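You operate a simulated robot arm through the tools that you are given. There is no shell and no other tool.

You are at the controls of a simulated robot arm. One attempt, no reset.

JOB
Eyelet all three holes of the red strap.
Fine: one press a hole, at 1, 2 and 3 in turn; then bring the yellow slide back to LOAD; leave the cup in its holder.

The check looks at the end state, three seconds after you hand in, the way a careful person would. Anything else that was tipped, shoved, dropped, spilled or broken makes it a failure.

ROBOT AND FRAMES
A 6-joint arm with a two-finger gripper, fixed in place. Base frame: the origin is at the foot of the arm, x ahead of it, y to its left, z up. Units: m, degrees, N and s.
With the tool pointing down near the work surface it reaches from about 0.24 to 0.48 m from the base axis. Its first joint turns from -115.0 to 115.0 degrees. Payload 2.1 kg.
The tool frame sits at the grasp point between the pads (the TCP): z along the fingers, y along the line on which they close. The tips reach 0.02 m beyond it. The gripper opens to 0.1 m. The gripper's body begins 0.063 m behind the TCP.
Orientation is that of the tool frame in the base frame, as [roll, pitch, yaw] about the fixed x, y, z axes, in that order (R = Rz(yaw) Ry(pitch) Rx(roll)). With the fingers straight down and closing along the base's y, the tool's x points along the base's -x, its y along +y and its z along -z.

CONTROLS
- The arm moves only by the tool servo_tool. Its argument "moves" is one flat list of numbers, 6 for each row, row after row: the shift along the base's x, y, z in units of 25 mm (1.0 is 25 mm), then the turn, a rotation vector about the base's x, y, z in units of 4 degrees (1.0 is 4 degrees). In form: [x, y, z, wx, wy, wz, x, y, z, wx, wy, wz, ...]. A call has 1 to 20 rows; each row shifts and turns the commanded pose from where the row before left it. "fingers" is the finger opening in m, from 0 to 0.1, set as the call begins (left out, the last holds). A call with a number of a shift or a turn outside -1 to 1 is refused whole. Each row takes 0.2 s and may step no farther than 0.05 m and 8.6 degrees from the row before; otherwise, or with a gripper value out of range, the whole call is refused. Where a pose cannot be reached the arm comes as near as it can. A force on the tool above 40 N (or 10 N above the force at the start of the call, whichever is more), or a blocked arm, ends the call early, and 0.2 s more pass. The fingers move at their own pace (about 0.153 m/s each) and stop on an object; they squeeze with about 36 N. The grip force told is the motor's: it shows also when the fingers shut on nothing. Time passes only in rows, and 0.2 s behind the last, so rows that do not move let the fingers close. The reply holds the time, the measured pose of the TCP, the force on the tool along the base axes, the opening and the grip force, in the units named above and with some noise, with the torque about the TCP (base axes, N m) and any sound that the robot's microphone picked up, and new pictures: "show" is both (left out), scene, wrist or none.
- Cameras (640 x 400 px; columns grow to the right, rows downward): "scene" is fixed at [0.0506, 0.5008, 1.4234]; the picture's right is [-0.87, -0.49, 0.00], its down [-0.14, 0.25, -0.96] and it looks along [0.47, -0.83, -0.29] (base axes); focal length 329 px, centre (320, 200). "wrist" rides on the gripper at [0.07, -0.019, -0.099] in the tool frame; the picture's right is [0.26, 0.97, 0.00], its down [-0.75, 0.20, -0.63] and it looks along [-0.61, 0.16, 0.78] (tool axes); focal length 230 px, centre (320, 200). There is no depth. A picture from a camera that has moved, and an enlarged one, comes with that camera's place and axes in the base frame and with its lens.
- raise_lower(by): slides the trunk up (or, below 0, down) by that many m; the arm rides with it, the base frame stays. It gives what a move gives, with no picture.
- inspect(camera, box): a new picture of the part [left, top, right, bottom] of that camera's present view, enlarged. The clock stands still meanwhile.
- finish_job(): hands the job in; it is judged then, once.

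Places have to be worked out from the pictures, the camera data and where the tool is seen. Open the gripper and draw the arm clear of the work before you hand the job in, unless the task says otherwise.

The tools are called after "Request:" by a JSON object that holds its "op" and its "data". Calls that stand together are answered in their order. servo_tool: Moves the arm, as the interface text tells. Its arguments: {"type":"object","properties":{"moves":{"type":"array"},"fingers":{"type":"number"},"show":{"type":"string","enum":["both","scene","wrist","none"]}},"required":["moves"]} The other tools are called the same way: raise_lower (by) slides the trunk up or down; inspect (camera, box) takes an enlarged picture of a part of a camera's view; finish_job () hands the job in.

At the start:

```text
t: 0.0
position: [0.2719, -0.13, 1.2712]
tcp_rot: [180.0, 0.0, -179.9]
ft_force: [0.9, 0.5, 1.0]
wrist_torque: [0.0, -0.02, 0.02]
gripper_width: 0.1001
finger_force: 0.1
trunk travel left (down, up): [-0.816, 0.174]
```

scene: 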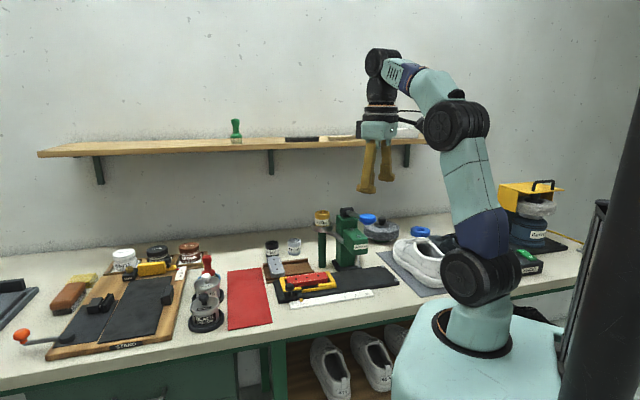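
wrist: 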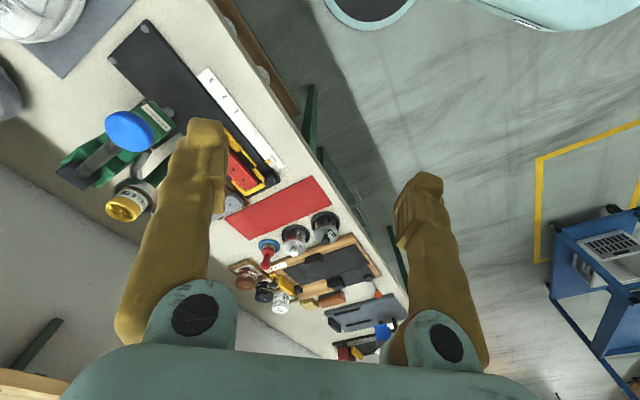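

I see the bench with a green press, a red strap on a yellow slide, and a cup near it. I look closer before moving anything.

Request:
{"op": "inspect", "data": {"camera": "scene", "box": [250, 195, 410, 315]}}

Request:
{"op": "inspect", "data": {"camera": "wrist", "box": [40, 0, 360, 240]}}

Request:
{"op": "inspect", "data": {"camera": "scene", "box": [0, 195, 250, 375]}}

```text
3.33 times, centred on (330, 255) of scene
camera zoom: at [0.0506, 0.5008, 1.4234], right [-0.87, -0.49, 0.0], down [-0.14, 0.25, -0.96], along [0.47, -0.83, -0.29], focal length 1096 px, centre (287, 17)
```

zoom: 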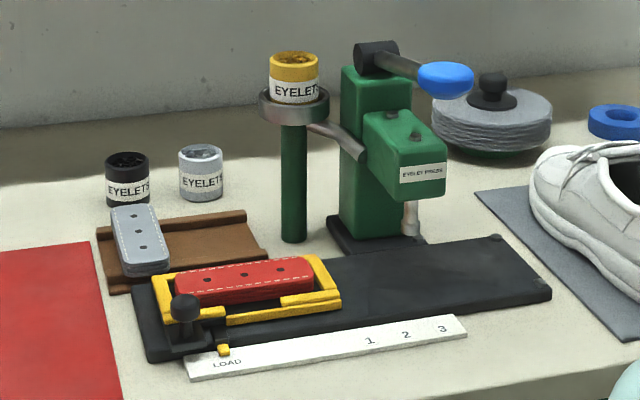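

```text
1.67 times, centred on (200, 120) of wrist
camera zoom: at [0.2025, -0.148, 1.3705], right [-0.26, 0.97, 0.0], down [0.75, 0.2, 0.63], along [0.61, 0.16, -0.78], focal length 384 px, centre (520, 333)
```

zoom: 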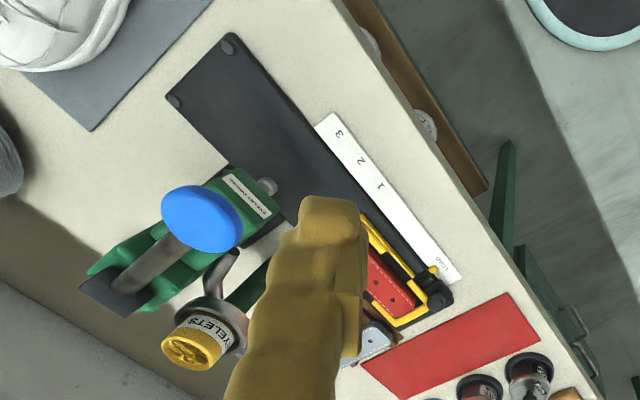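

```text
2.22 times, centred on (125, 285) of scene
camera zoom: at [0.0506, 0.5008, 1.4234], right [-0.87, -0.49, 0.0], down [-0.14, 0.25, -0.96], along [0.47, -0.83, -0.29], focal length 730 px, centre (753, 11)
```

zoom: 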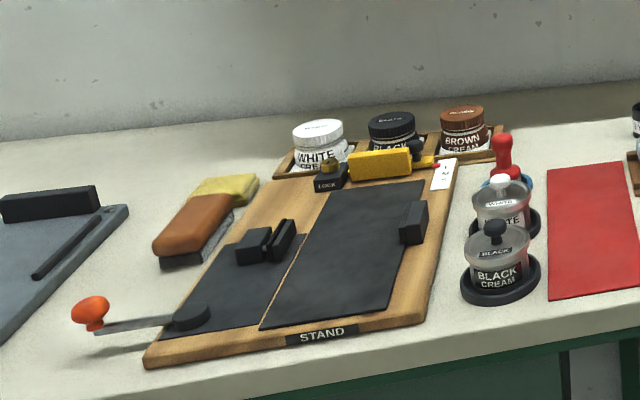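

Triangulating from both cameras, I put the bench at z≈0.86 with its front edge running at 45°, the blue lever knob near (0.371,-0.346,1.097), and the slide near (0.54,-0.25). I turn the tool by -45° to square up with the bench and move over for a closer view.

Request:
{"op": "servo_tool", "data": {"moves": [0.296, -0.06, -0.404, 0, 0, -0.9375, 0.296, -0.06, -0.404, 0, 0, -0.9375, 0.296, -0.06, -0.404, 0, 0, -0.9375, 0.296, -0.06, -0.404, 0, 0, -0.9375, 0.296, -0.06, -0.404, 0, 0, -0.9375, 0.296, -0.06, -0.404, 0, 0, -0.9375, 0.296, -0.06, -0.404, 0, 0, -0.9375, 0.296, -0.06, -0.404, 0, 0, -0.9375, 0.296, -0.06, -0.404, 0, 0, -0.9375, 0.296, -0.06, -0.404, 0, 0, -0.9375, 0.296, -0.06, -0.404, 0, 0, -0.9375, 0.296, -0.06, -0.404, 0, 0, -0.9375], "show": "both"}}

```text
t: 2.6
position: [0.363, -0.1479, 1.1511]
tcp_rot: [180.0, 0.0, 135.0]
ft_force: [0.6, 0.7, 0.2]
wrist_torque: [0.0, 0.02, 0.03]
gripper_width: 0.0998
finger_force: 0.0
trunk travel left (down, up): [-0.816, 0.174]
camera wrist: at [0.3008, -0.1109, 1.25], right [0.5, 0.87, 0.0], down [0.67, -0.39, 0.63], along [0.55, -0.32, -0.78], focal length 230 px, centre (320, 200)
```

scene: 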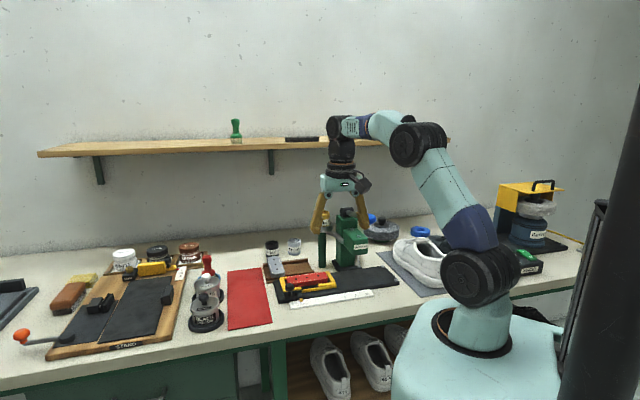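
wrist: 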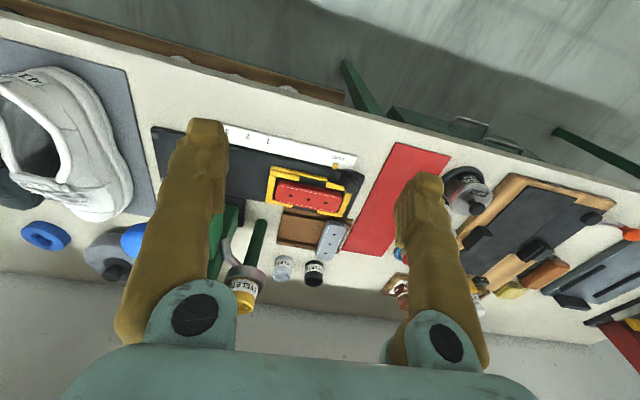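

Request:
{"op": "inspect", "data": {"camera": "wrist", "box": [220, 110, 380, 230]}}

Request:
{"op": "inspect", "data": {"camera": "scene", "box": [268, 250, 348, 310]}}

Request:
{"op": "inspect", "data": {"camera": "scene", "box": [300, 190, 400, 265]}}

```text
3.33 times, centred on (300, 170) of wrist
camera zoom: at [0.3008, -0.1109, 1.25], right [0.5, 0.87, 0.0], down [0.67, -0.39, 0.63], along [0.55, -0.32, -0.78], focal length 767 px, centre (387, 300)
```

zoom: 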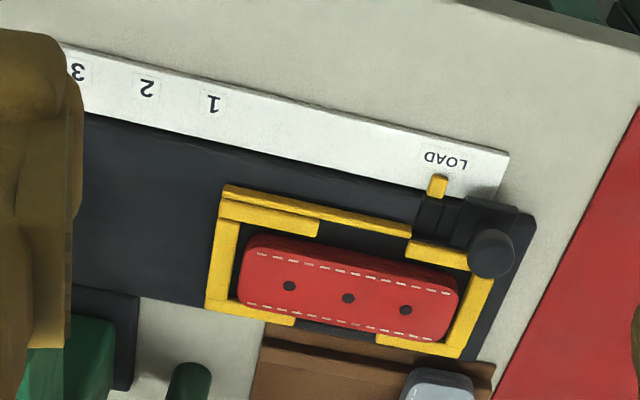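

```text
6.67 times, centred on (308, 280) of scene
camera zoom: at [0.0506, 0.5008, 1.4234], right [-0.87, -0.49, 0.0], down [-0.14, 0.25, -0.96], along [0.47, -0.83, -0.29], focal length 2191 px, centre (400, -333)
```

zoom: 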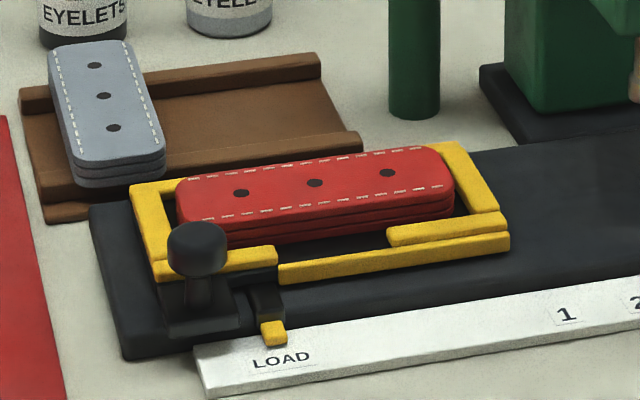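

```text
5.33 times, centred on (350, 228) of scene
camera zoom: at [0.0506, 0.5008, 1.4234], right [-0.87, -0.49, 0.0], down [-0.14, 0.25, -0.96], along [0.47, -0.83, -0.29], focal length 1753 px, centre (160, 53)
```

zoom: 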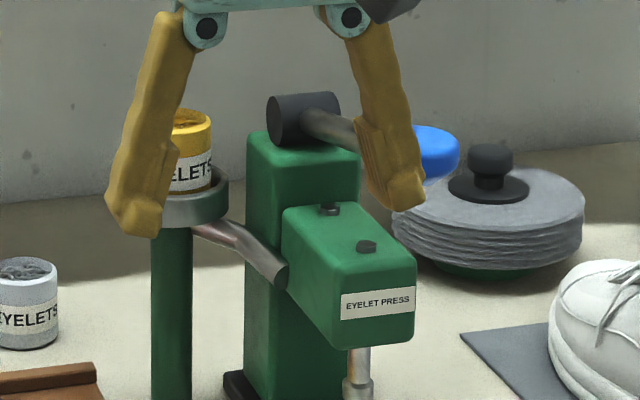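

The slide's black knob looks like its handle, at about (0.541,-0.185,0.906), and it lies beyond the vertical-tool reach, so the tool must lean outward. I tilt by about 20° and come nearer for a close look, staying well above everything.

Request:
{"op": "servo_tool", "data": {"moves": [0.625, 0.0685, -0.655, -0.442, -0.442, 0, 0.625, 0.0685, -0.655, -0.442, -0.442, 0, 0.625, 0.0685, -0.655, -0.442, -0.442, 0, 0.625, 0.0685, -0.655, -0.442, -0.442, 0, 0.625, 0.0685, -0.655, -0.442, -0.442, 0, 0.625, 0.0685, -0.655, -0.442, -0.442, 0, 0.625, 0.0685, -0.655, -0.442, -0.442, 0, 0.625, 0.0685, -0.655, -0.442, -0.442, 0], "show": "both"}}

```text
t: 4.4
position: [0.4879, -0.1361, 1.0185]
tcp_rot: [-179.9, 20.1, 135.1]
ft_force: [0.3, 0.8, -0.6]
wrist_torque: [0.02, -0.01, -0.02]
gripper_width: 0.1
finger_force: 0.1
trunk travel left (down, up): [-0.816, 0.174]
camera wrist: at [0.4046, -0.0789, 1.0877], right [0.51, 0.85, -0.09], down [0.49, -0.2, 0.85], along [0.71, -0.48, -0.52], focal length 230 px, centre (320, 200)
```

scene: 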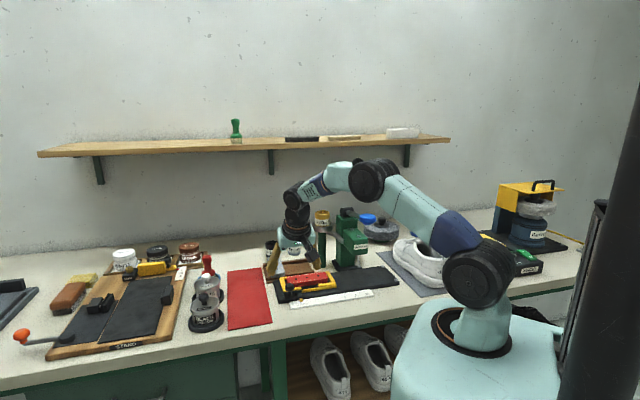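
wrist: 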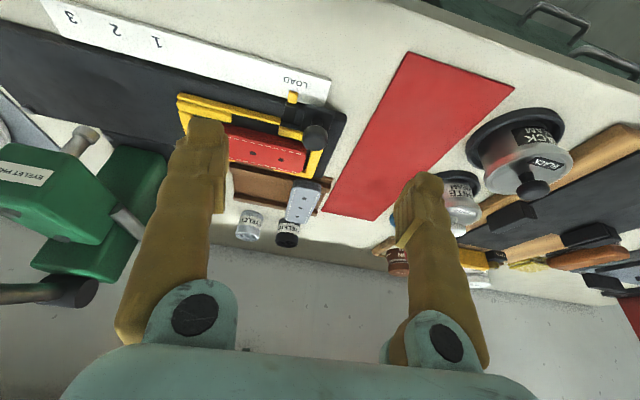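

Request:
{"op": "inspect", "data": {"camera": "wrist", "box": [160, 60, 360, 210]}}

Request:
{"op": "inspect", "data": {"camera": "wrist", "box": [0, 90, 200, 310]}}

Request:
{"op": "inspect", "data": {"camera": "scene", "box": [250, 200, 410, 310]}}

```text
2.67 times, centred on (260, 135) of wrist
camera zoom: at [0.4046, -0.0789, 1.0877], right [0.51, 0.85, -0.09], down [0.49, -0.2, 0.85], along [0.71, -0.48, -0.52], focal length 614 px, centre (480, 373)
```

zoom: 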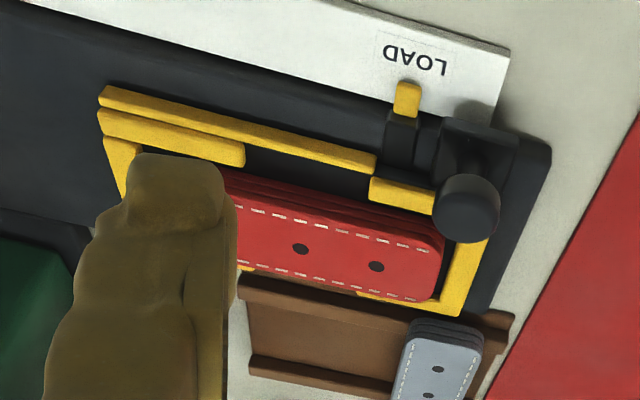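

```text
1.82 times, centred on (100, 200) of wrist
camera zoom: at [0.4046, -0.0789, 1.0877], right [0.51, 0.85, -0.09], down [0.49, -0.2, 0.85], along [0.71, -0.48, -0.52], focal length 418 px, centre (720, 200)
```

zoom: 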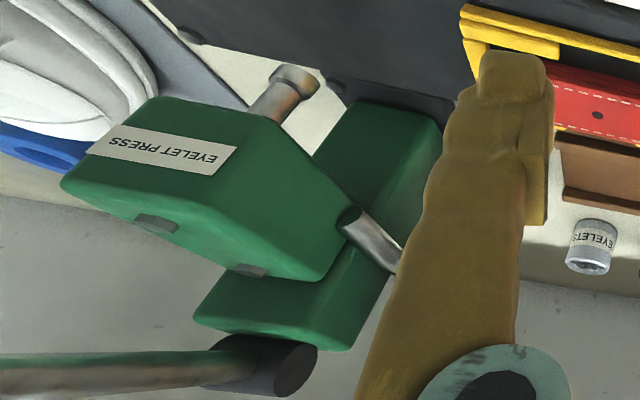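

```text
3.64 times, centred on (330, 255) of scene
camera zoom: at [0.0506, 0.5008, 1.4234], right [-0.87, -0.49, 0.0], down [-0.14, 0.25, -0.96], along [0.47, -0.83, -0.29], focal length 1195 px, centre (284, 0)
```

zoom: 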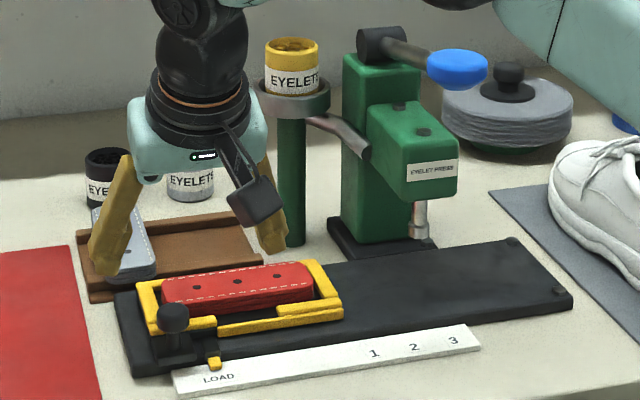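

The knob checks out again at about (0.5405,-0.185,0.906), roughly 26 mm across, on a stem above a low block. I tilt to 40° and come to a stand-off point back along the tool axis, with the fingers opened to 60 mm.

Request:
{"op": "servo_tool", "data": {"moves": [0.175, -0.138, -0.5, -0.707, -0.707, 0, 0.175, -0.138, -0.5, -0.707, -0.707, 0, 0.175, -0.138, -0.5, -0.707, -0.707, 0, 0.175, -0.138, -0.5, -0.707, -0.707, 0, 0.175, -0.138, -0.5, -0.707, -0.707, 0], "fingers": 0.06, "show": "both"}}

```text
t: 5.6
position: [0.5086, -0.1519, 0.9539]
tcp_rot: [-180.0, 39.9, 135.2]
ft_force: [-0.2, 0.3, -0.2]
wrist_torque: [0.02, 0.0, 0.02]
gripper_width: 0.0602
finger_force: 0.1
trunk travel left (down, up): [-0.816, 0.174]
camera wrist: at [0.4118, -0.083, 0.9861], right [0.54, 0.82, -0.17], down [0.26, 0.02, 0.96], along [0.8, -0.57, -0.2], focal length 230 px, centre (320, 200)
```

scene: 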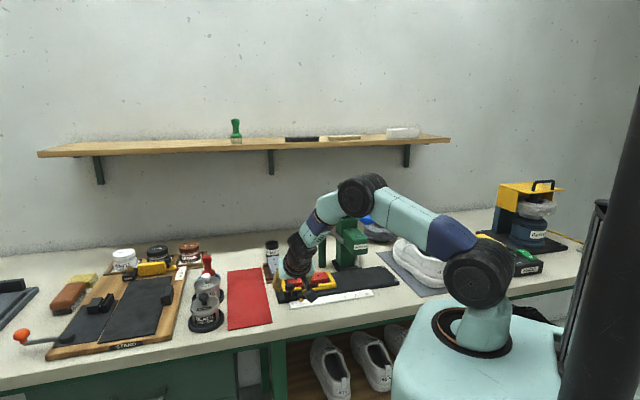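
wrist: 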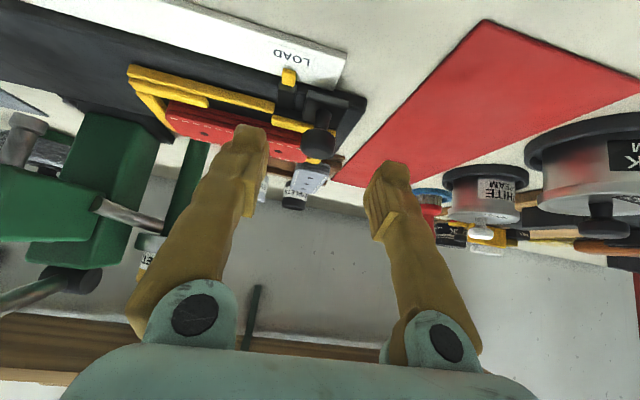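

Request:
{"op": "inspect", "data": {"camera": "wrist", "box": [220, 50, 420, 200]}}

Request:
{"op": "inspect", "data": {"camera": "scene", "box": [262, 235, 342, 310]}}

```text
2.67 times, centred on (320, 125) of wrist
camera zoom: at [0.4118, -0.083, 0.9861], right [0.54, 0.82, -0.17], down [0.26, 0.02, 0.96], along [0.8, -0.57, -0.2], focal length 614 px, centre (320, 400)
```

zoom: 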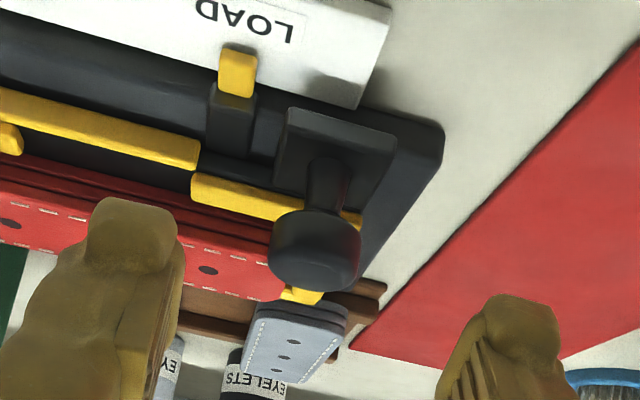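

```text
5.33 times, centred on (302, 272) of scene
camera zoom: at [0.0506, 0.5008, 1.4234], right [-0.87, -0.49, 0.0], down [-0.14, 0.25, -0.96], along [0.47, -0.83, -0.29], focal length 1753 px, centre (416, -187)
```

zoom: 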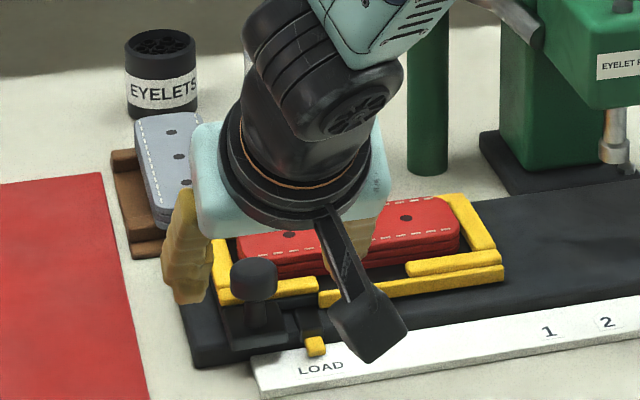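

The knob lies centred between the fingers in v. I advance along the tool axis so the pads straddle the cap, without closing yet.

Request:
{"op": "servo_tool", "data": {"moves": [0.294, -0.312, -0.439, 0, 0, 0, 0.294, -0.312, -0.439, 0, 0, 0, 0.294, -0.312, -0.439, 0, 0, 0, 0.294, -0.312, -0.439, 0, 0, 0, 0, 0, 0, 0, 0, 0], "show": "both"}}

```text
t: 6.8
position: [0.5379, -0.1819, 0.9119]
tcp_rot: [180.0, 40.1, 135.1]
ft_force: [0.5, -0.2, 0.0]
wrist_torque: [0.0, -0.01, 0.01]
gripper_width: 0.0601
finger_force: 0.1
trunk travel left (down, up): [-0.816, 0.174]
camera wrist: at [0.4407, -0.1126, 0.9432], right [0.54, 0.82, -0.17], down [0.26, 0.02, 0.96], along [0.8, -0.57, -0.2], focal length 230 px, centre (320, 200)
```

scene: 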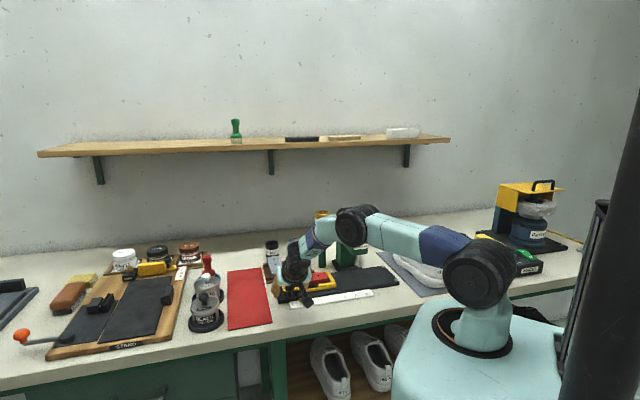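
wrist: 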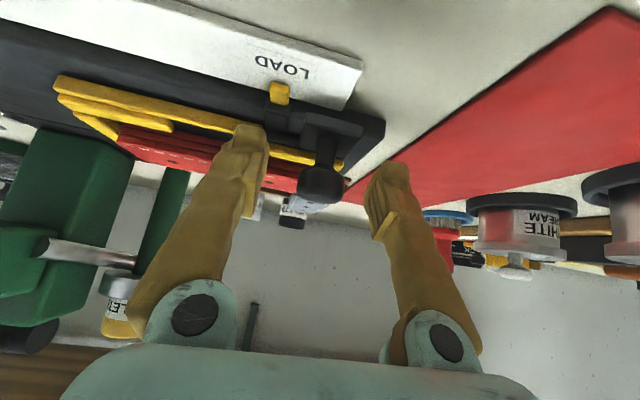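

Both fingers straddle the cap with no contact force. I close on the knob.

Request:
{"op": "servo_tool", "data": {"moves": [0, 0, 0, 0, 0, 0, 0, 0, 0, 0, 0, 0, 0, 0, 0, 0, 0, 0], "fingers": 0.0, "show": "both"}}

```text
t: 7.6
position: [0.5393, -0.1837, 0.9098]
tcp_rot: [-179.8, 39.8, 135.1]
ft_force: [1.7, -2.2, -9.6]
wrist_torque: [-0.09, -0.11, -0.02]
gripper_width: 0.0196
finger_force: 44.9
trunk travel left (down, up): [-0.816, 0.174]
camera wrist: at [0.4423, -0.1135, 0.9417], right [0.54, 0.82, -0.17], down [0.27, 0.02, 0.96], along [0.8, -0.57, -0.21], focal length 230 px, centre (320, 200)
```

scene: 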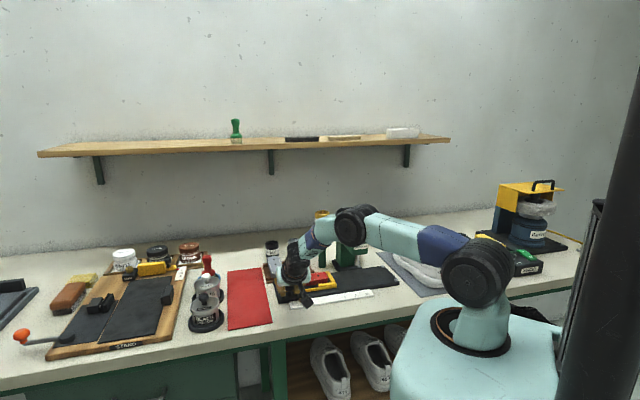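
wrist: 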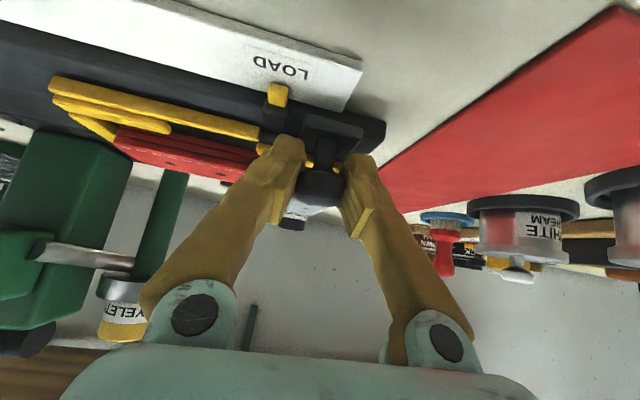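

Request:
{"op": "inspect", "data": {"camera": "wrist", "box": [230, 60, 410, 240]}}

Request:
{"op": "inspect", "data": {"camera": "scene", "box": [262, 240, 352, 315]}}

```text
2.22 times, centred on (320, 150) of wrist
camera zoom: at [0.4423, -0.1135, 0.9417], right [0.54, 0.82, -0.17], down [0.27, 0.02, 0.96], along [0.8, -0.57, -0.21], focal length 511 px, centre (320, 311)
```

zoom: 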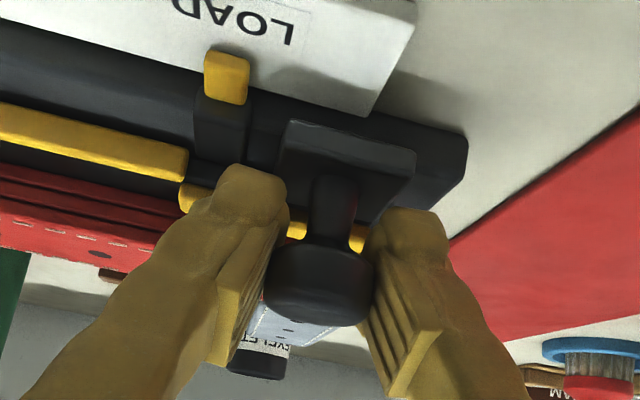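

```text
5.33 times, centred on (307, 278) of scene
camera zoom: at [0.0506, 0.5008, 1.4234], right [-0.87, -0.49, 0.0], down [-0.14, 0.25, -0.96], along [0.47, -0.83, -0.29], focal length 1753 px, centre (389, -213)
```

zoom: 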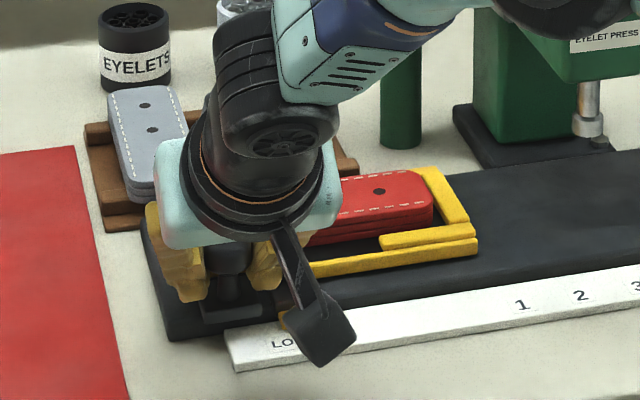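

The grip sits on the cap with a slight downward pull on the tool. I relax it by 2.5 mm in z and try a short 10 mm slide toward the press, watching the forces.

Request:
{"op": "servo_tool", "data": {"moves": [0, 0, -0.1, 0, 0, 0, -0.1, -0.1, 0, 0, 0, 0, -0.183, -0.183, 0, 0, 0, 0, 0, 0, 0, 0, 0, 0], "show": "both"}}

```text
t: 8.6
position: [0.5319, -0.1907, 0.9109]
tcp_rot: [180.0, 40.1, 135.1]
ft_force: [4.7, -4.5, 4.3]
wrist_torque: [-0.25, -0.14, 0.19]
gripper_width: 0.0194
finger_force: 44.1
trunk travel left (down, up): [-0.816, 0.174]
camera wrist: at [0.4346, -0.1213, 0.9409], right [0.54, 0.82, -0.17], down [0.26, 0.02, 0.96], along [0.8, -0.57, -0.2], focal length 230 px, centre (320, 200)
```

scene: 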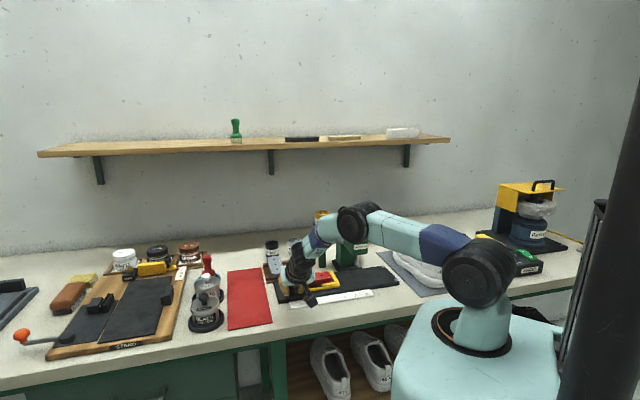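
wrist: 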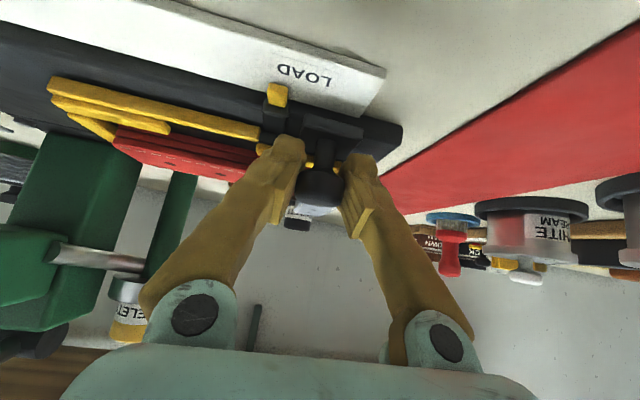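

The slide follows the knob freely (LOAD label has shifted against the pointer by about 10 mm), with low forces. I carry on toward mark 1, stopping about 10 mm short to check.

Request:
{"op": "servo_tool", "data": {"moves": [-0.313, -0.313, 0, 0, 0, 0, -0.313, -0.313, 0, 0, 0, 0, -0.313, -0.313, 0, 0, 0, 0, -0.313, -0.313, 0, 0, 0, 0, -0.313, -0.313, 0, 0, 0, 0, -0.313, -0.313, 0, 0, 0, 0, -0.313, -0.313, 0, 0, 0, 0, -0.313, -0.313, 0, 0, 0, 0, -0.313, -0.313, 0, 0, 0, 0, -0.313, -0.313, 0, 0, 0, 0, 0, 0, 0, 0, 0, 0], "show": "both"}}

```text
t: 11.0
position: [0.4521, -0.2697, 0.9088]
tcp_rot: [-180.0, 39.9, 135.0]
ft_force: [2.7, -6.0, 0.4]
wrist_torque: [-0.57, -0.42, 0.07]
gripper_width: 0.0189
finger_force: 44.2
trunk travel left (down, up): [-0.816, 0.174]
camera wrist: at [0.3561, -0.2001, 0.9405], right [0.54, 0.82, -0.17], down [0.26, 0.02, 0.96], along [0.8, -0.57, -0.21], focal length 230 px, centre (320, 200)
```

scene: 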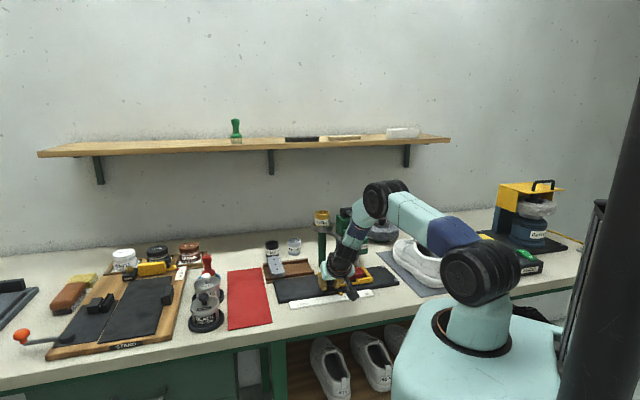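
wrist: 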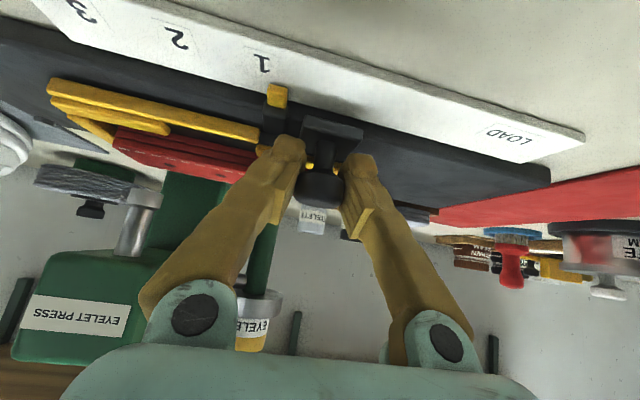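

Request:
{"op": "inspect", "data": {"camera": "wrist", "box": [200, 20, 360, 140]}}

```text
3.33 times, centred on (280, 80) of wrist
camera zoom: at [0.3561, -0.2001, 0.9405], right [0.54, 0.82, -0.17], down [0.26, 0.02, 0.96], along [0.8, -0.57, -0.21], focal length 767 px, centre (453, 600)
```

zoom: 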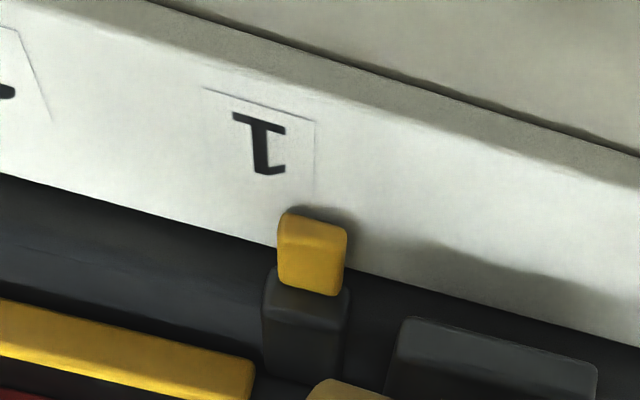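

Mark 1 is roughly 7 mm further on by the zoomed picture. I move 7 mm and re-check the pointer against the mark.

Request:
{"op": "servo_tool", "data": {"moves": [-0.1, -0.1, 0, 0, 0, 0, -0.098, -0.098, 0, 0, 0, 0, 0, 0, 0, 0, 0, 0], "show": "wrist"}}

Request:
{"op": "inspect", "data": {"camera": "wrist", "box": [184, 20, 376, 140]}}

Request:
{"op": "inspect", "data": {"camera": "scene", "box": [310, 240, 406, 300]}}

```text
t: 11.8
position: [0.4477, -0.274, 0.909]
tcp_rot: [180.0, 39.7, 134.9]
ft_force: [-0.8, -4.1, -10.3]
wrist_torque: [-0.33, -0.28, -0.05]
gripper_width: 0.0188
finger_force: 44.5
trunk travel left (down, up): [-0.816, 0.174]
camera wrist: at [0.3518, -0.2046, 0.9408], right [0.54, 0.82, -0.17], down [0.27, 0.02, 0.96], along [0.8, -0.57, -0.21], focal length 230 px, centre (320, 200)
```

wrist: 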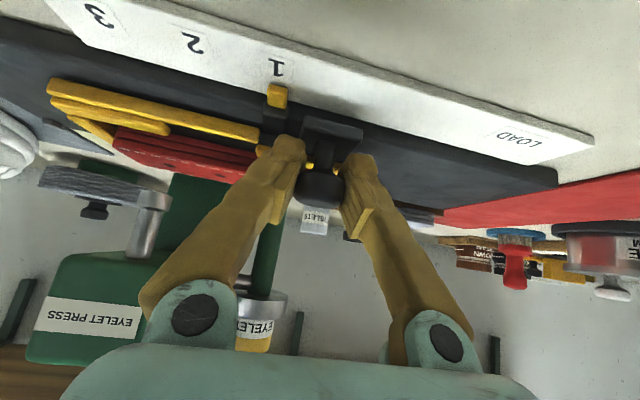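

```text
3.33 times, centred on (280, 80) of wrist
camera zoom: at [0.3518, -0.2046, 0.9408], right [0.54, 0.82, -0.17], down [0.27, 0.02, 0.96], along [0.8, -0.57, -0.21], focal length 767 px, centre (453, 600)
```

zoom: 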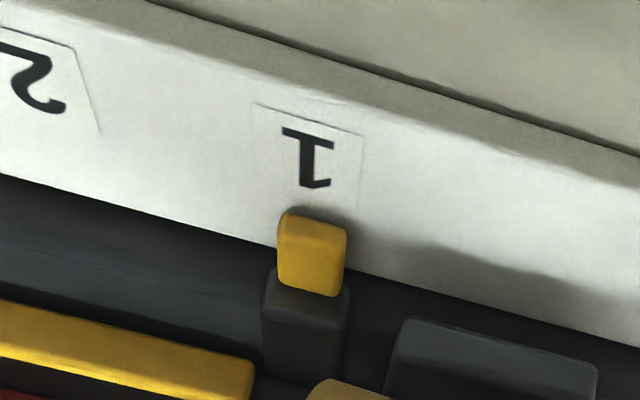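

```text
6.67 times, centred on (358, 270) of scene
camera zoom: at [0.0506, 0.5008, 1.4234], right [-0.87, -0.49, 0.0], down [-0.14, 0.25, -0.96], along [0.47, -0.83, -0.29], focal length 2191 px, centre (67, -267)
```

zoom: 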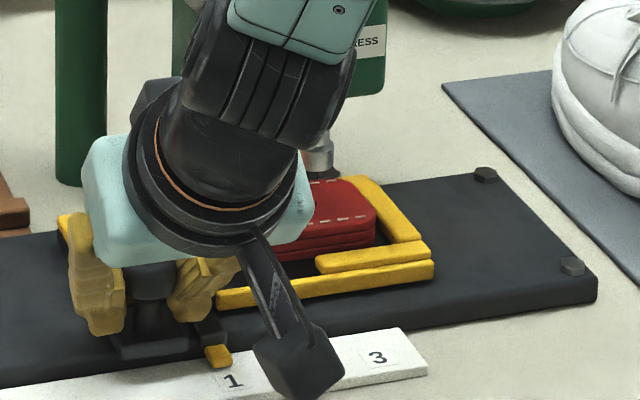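

The pointer is about 1.2 mm short of mark 1 in both views. I nudge it that much.

Request:
{"op": "servo_tool", "data": {"moves": [-0.036, -0.036, -0.04, 0, 0, 0, 0, 0, 0, 0, 0, 0], "show": "wrist"}}

Request:
{"op": "inspect", "data": {"camera": "wrist", "box": [184, 20, 376, 140]}}

```text
t: 12.4
position: [0.4477, -0.2753, 0.9087]
tcp_rot: [180.0, 40.0, 135.0]
ft_force: [2.0, -3.6, -2.2]
wrist_torque: [0.7, 0.59, 0.01]
gripper_width: 0.0187
finger_force: 44.0
trunk travel left (down, up): [-0.816, 0.174]
camera wrist: at [0.3513, -0.205, 0.9404], right [0.54, 0.82, -0.17], down [0.26, 0.02, 0.96], along [0.8, -0.57, -0.21], focal length 230 px, centre (320, 200)
```

wrist: 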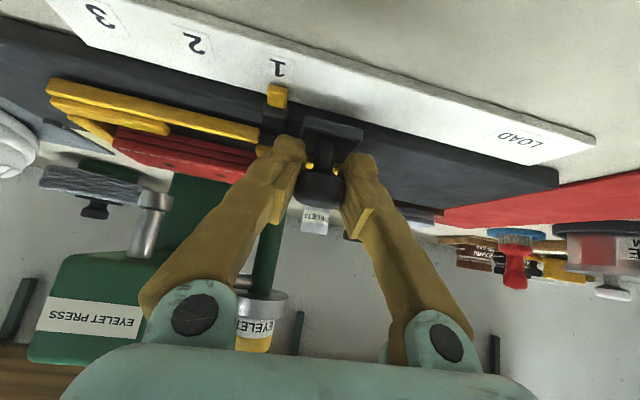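

```text
3.33 times, centred on (280, 80) of wrist
camera zoom: at [0.3513, -0.205, 0.9404], right [0.54, 0.82, -0.17], down [0.26, 0.02, 0.96], along [0.8, -0.57, -0.21], focal length 767 px, centre (453, 600)
```

zoom: 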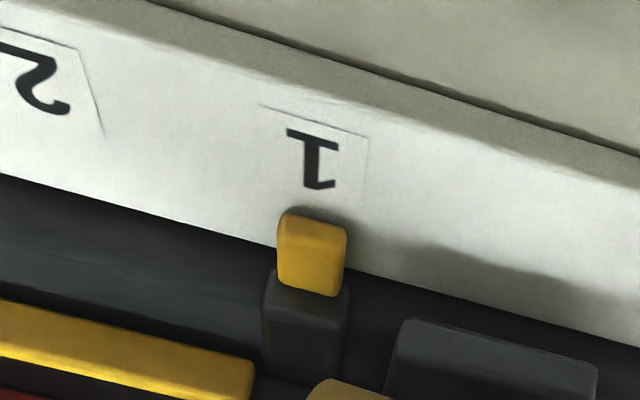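

Mark 1 and the pointer now line up within about 0.5 mm. I release the knob and check that the slide stays.

Request:
{"op": "servo_tool", "data": {"moves": [0, 0, 0, 0, 0, 0, 0, 0, 0, 0, 0, 0], "fingers": 0.05, "show": "wrist"}}

Request:
{"op": "inspect", "data": {"camera": "wrist", "box": [184, 20, 376, 140]}}

```text
t: 13.0
position: [0.447, -0.2742, 0.9091]
tcp_rot: [-180.0, 40.0, 135.1]
ft_force: [1.1, 0.6, 0.3]
wrist_torque: [-0.03, -0.02, -0.03]
gripper_width: 0.05
finger_force: 0.1
trunk travel left (down, up): [-0.816, 0.174]
camera wrist: at [0.3504, -0.204, 0.941], right [0.54, 0.82, -0.17], down [0.26, 0.02, 0.96], along [0.8, -0.57, -0.2], focal length 230 px, centre (320, 200)
```

wrist: 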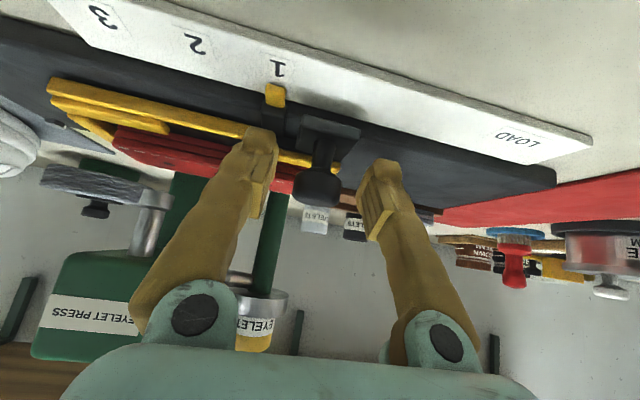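

```text
3.33 times, centred on (280, 80) of wrist
camera zoom: at [0.3504, -0.204, 0.941], right [0.54, 0.82, -0.17], down [0.26, 0.02, 0.96], along [0.8, -0.57, -0.2], focal length 767 px, centre (453, 600)
```

zoom: 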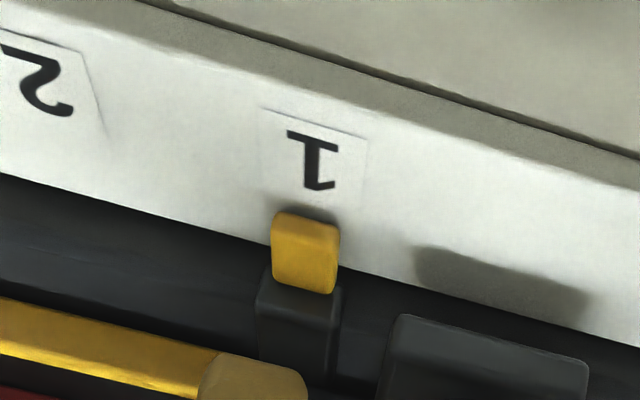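

The slide stays put (within ~0.7 mm of mark 1). I back the open fingers off the knob along the tool axis, then rise to z≈1.16 in front of the lever, easing the tilt to 30°.

Request:
{"op": "servo_tool", "data": {"moves": [-0.364, 0.364, 0.613, 0, 0, 0, -0.364, 0.364, 0.613, 0, 0, 0, -0.364, 0.364, 0.613, 0, 0, 0, -0.099, 0.099, 0.911, 0.196, 0.196, 0, -0.099, 0.099, 0.911, 0.196, 0.196, 0, -0.099, 0.099, 0.911, 0.196, 0.196, 0, -0.099, 0.099, 0.911, 0.196, 0.196, 0, -0.099, 0.099, 0.911, 0.196, 0.196, 0, -0.099, 0.099, 0.911, 0.196, 0.196, 0, -0.099, 0.099, 0.911, 0.196, 0.196, 0, -0.099, 0.099, 0.911, 0.196, 0.196, 0, -0.099, 0.099, 0.911, 0.196, 0.196, 0], "fingers": 0.05, "show": "both"}}

```text
t: 15.6
position: [0.3945, -0.2224, 1.1613]
tcp_rot: [180.0, 30.1, 135.1]
ft_force: [0.0, -0.1, -0.6]
wrist_torque: [-0.01, 0.02, -0.02]
gripper_width: 0.05
finger_force: 0.0
trunk travel left (down, up): [-0.816, 0.174]
camera wrist: at [0.3048, -0.1586, 1.2115], right [0.52, 0.84, -0.13], down [0.38, -0.09, 0.92], along [0.76, -0.53, -0.37], focal length 230 px, centre (320, 200)
```

scene: 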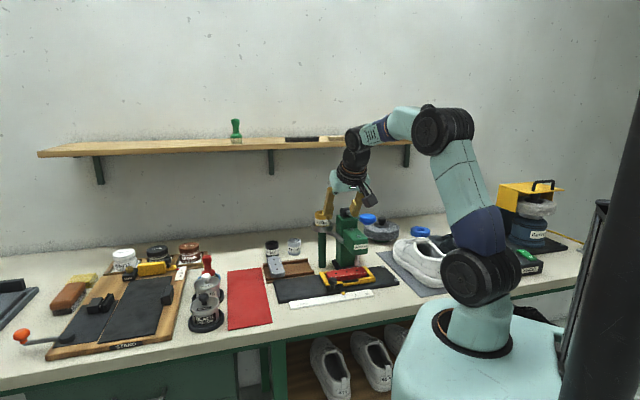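
wrist: 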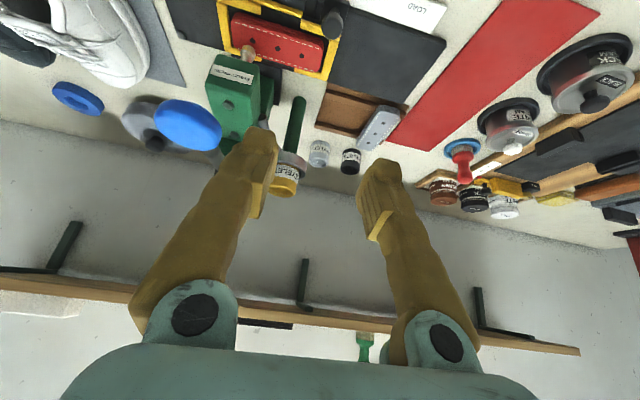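

Request:
{"op": "inspect", "data": {"camera": "scene", "box": [310, 200, 406, 300]}}

Request:
{"op": "inspect", "data": {"camera": "wrist", "box": [120, 0, 360, 150]}}

```text
4.00 times, centred on (358, 250) of scene
camera zoom: at [0.0506, 0.5008, 1.4234], right [-0.87, -0.49, 0.0], down [-0.14, 0.25, -0.96], along [0.47, -0.83, -0.29], focal length 1315 px, centre (168, 0)
```

zoom: 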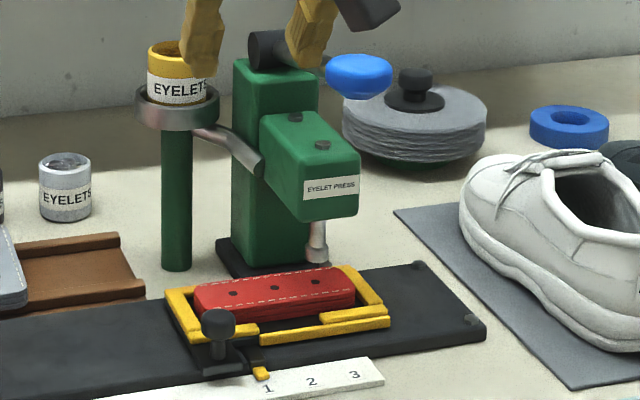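

```text
2.67 times, centred on (240, 75) of wrist
camera zoom: at [0.3048, -0.1586, 1.2115], right [0.52, 0.84, -0.13], down [0.38, -0.09, 0.92], along [0.76, -0.53, -0.37], focal length 614 px, centre (533, 533)
```

zoom: 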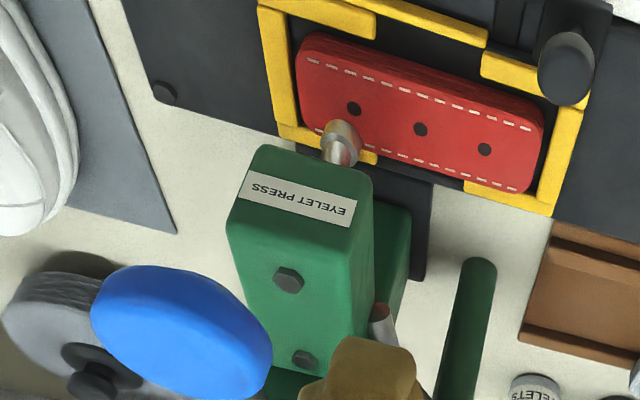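

Request:
{"op": "inspect", "data": {"camera": "scene", "box": [368, 250, 408, 280]}}

Request:
{"op": "inspect", "data": {"camera": "scene", "box": [370, 250, 410, 275]}}

Request:
{"op": "inspect", "data": {"camera": "wrist", "box": [220, 10, 300, 60]}}

Request:
{"op": "inspect", "data": {"camera": "scene", "box": [360, 275, 420, 312]}}

```text
13.33 times, centred on (388, 265) of scene
camera zoom: at [0.0506, 0.5008, 1.4234], right [-0.87, -0.49, 0.0], down [-0.14, 0.25, -0.96], along [0.47, -0.83, -0.29], focal length 4382 px, centre (-587, -667)
```

zoom: 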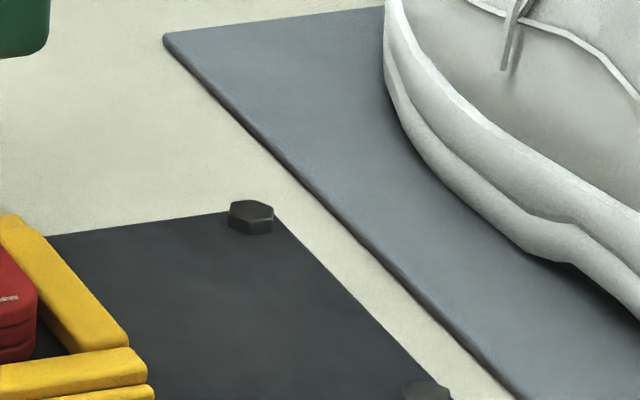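

```text
16.00 times, centred on (390, 262) of scene
camera zoom: at [0.0506, 0.5008, 1.4234], right [-0.87, -0.49, 0.0], down [-0.14, 0.25, -0.96], along [0.47, -0.83, -0.29], focal length 5259 px, centre (-800, -800)
```

zoom: 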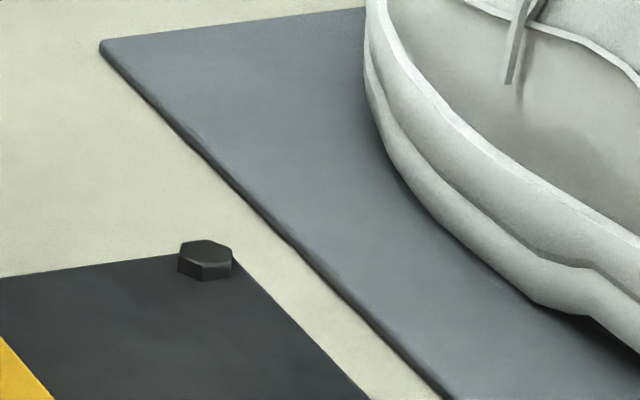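

```text
8.00 times, centred on (260, 35) of wrist
camera zoom: at [0.3048, -0.1586, 1.2115], right [0.52, 0.84, -0.13], down [0.38, -0.09, 0.92], along [0.76, -0.53, -0.37], focal length 1841 px, centre (800, 1520)
```

zoom: 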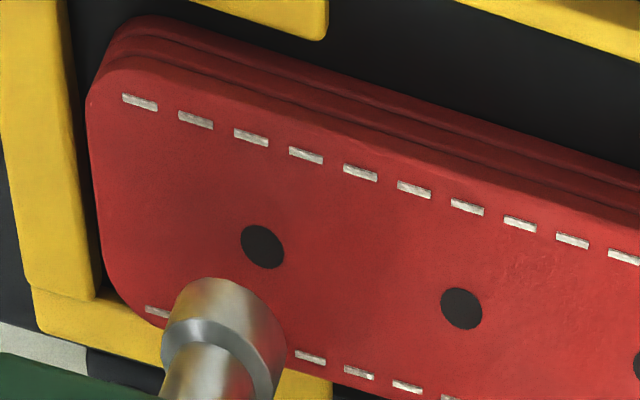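

```text
10.67 times, centred on (390, 294) of scene
camera zoom: at [0.0506, 0.5008, 1.4234], right [-0.87, -0.49, 0.0], down [-0.14, 0.25, -0.96], along [0.47, -0.83, -0.29], focal length 3506 px, centre (-427, -797)
```

zoom: 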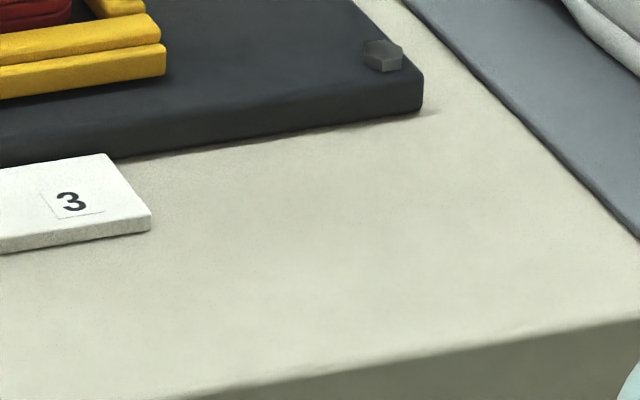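

Request:
{"op": "inspect", "data": {"camera": "scene", "box": [338, 252, 378, 277]}}

Request:
{"op": "inspect", "data": {"camera": "scene", "box": [325, 280, 375, 312]}}

```text
16.00 times, centred on (358, 264) of scene
camera zoom: at [0.0506, 0.5008, 1.4234], right [-0.87, -0.49, 0.0], down [-0.14, 0.25, -0.96], along [0.47, -0.83, -0.29], focal length 5259 px, centre (-288, -832)
```

zoom: 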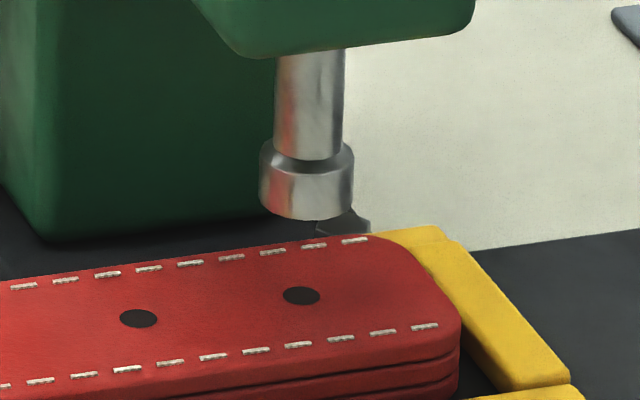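

```text
12.50 times, centred on (350, 296) of scene
camera zoom: at [0.0506, 0.5008, 1.4234], right [-0.87, -0.49, 0.0], down [-0.14, 0.25, -0.96], along [0.47, -0.83, -0.29], focal length 4108 px, centre (-55, -1000)
```

zoom: 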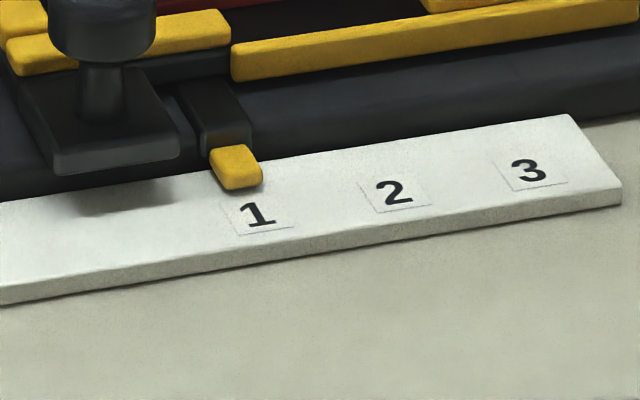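

Zoomed views put the first hole within about 1 mm of the ram axis, and the knob centre at u≈0.504, v≈0.018, z≈1.097 in the bench frame. I close the fingers, shift sideways in front of the lever at height, then move in above the blue knob.

Request:
{"op": "servo_tool", "data": {"moves": [-0.733, -0.733, 0.05, 0, 0, 0, -0.733, -0.733, 0, 0, 0, 0, -0.733, -0.733, 0, 0, 0, 0, -0.733, -0.733, 0, 0, 0, 0, 0.603, -0.603, 0, 0, 0, 0, 0.603, -0.603, 0, 0, 0, 0, 0.603, -0.603, 0, 0, 0, 0], "fingers": 0.0, "show": "both"}}

Request:
{"op": "inspect", "data": {"camera": "scene", "box": [310, 180, 406, 240]}}

```text
t: 17.2
position: [0.366, -0.3435, 1.159]
tcp_rot: [-180.0, 30.1, 135.0]
ft_force: [1.4, -0.3, 0.3]
wrist_torque: [0.01, 0.02, 0.0]
gripper_width: 0.0001
finger_force: 29.6
trunk travel left (down, up): [-0.816, 0.174]
camera wrist: at [0.2754, -0.2792, 1.211], right [0.52, 0.84, -0.13], down [0.38, -0.09, 0.92], along [0.76, -0.53, -0.37], focal length 230 px, centre (320, 200)
```

scene: 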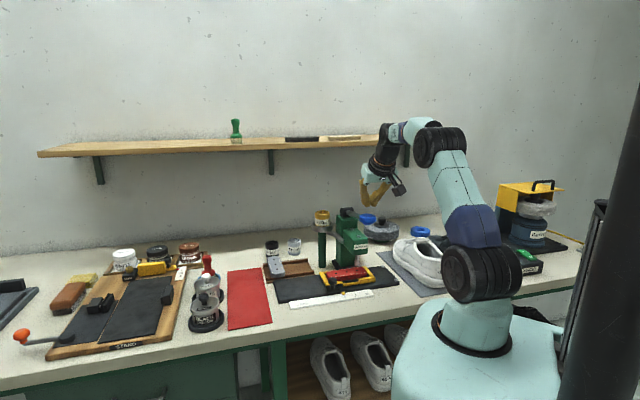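
wrist: 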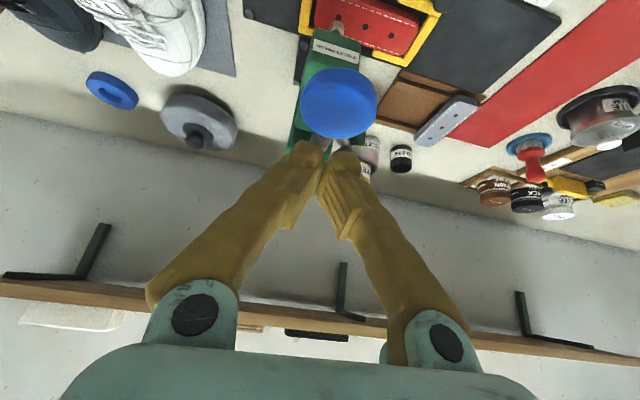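

```text
6.67 times, centred on (358, 210) of scene
camera zoom: at [0.0506, 0.5008, 1.4234], right [-0.87, -0.49, 0.0], down [-0.14, 0.25, -0.96], along [0.47, -0.83, -0.29], focal length 2191 px, centre (67, 133)
```

zoom: 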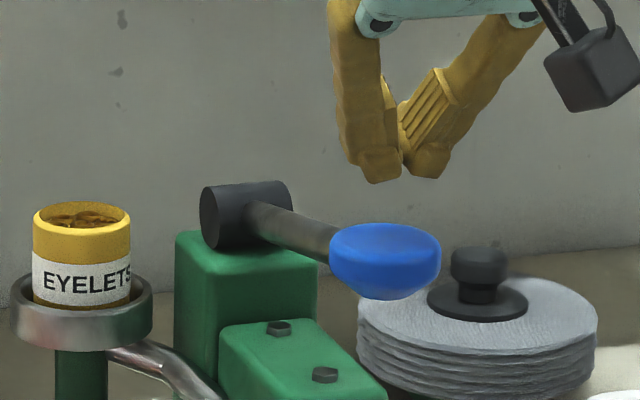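

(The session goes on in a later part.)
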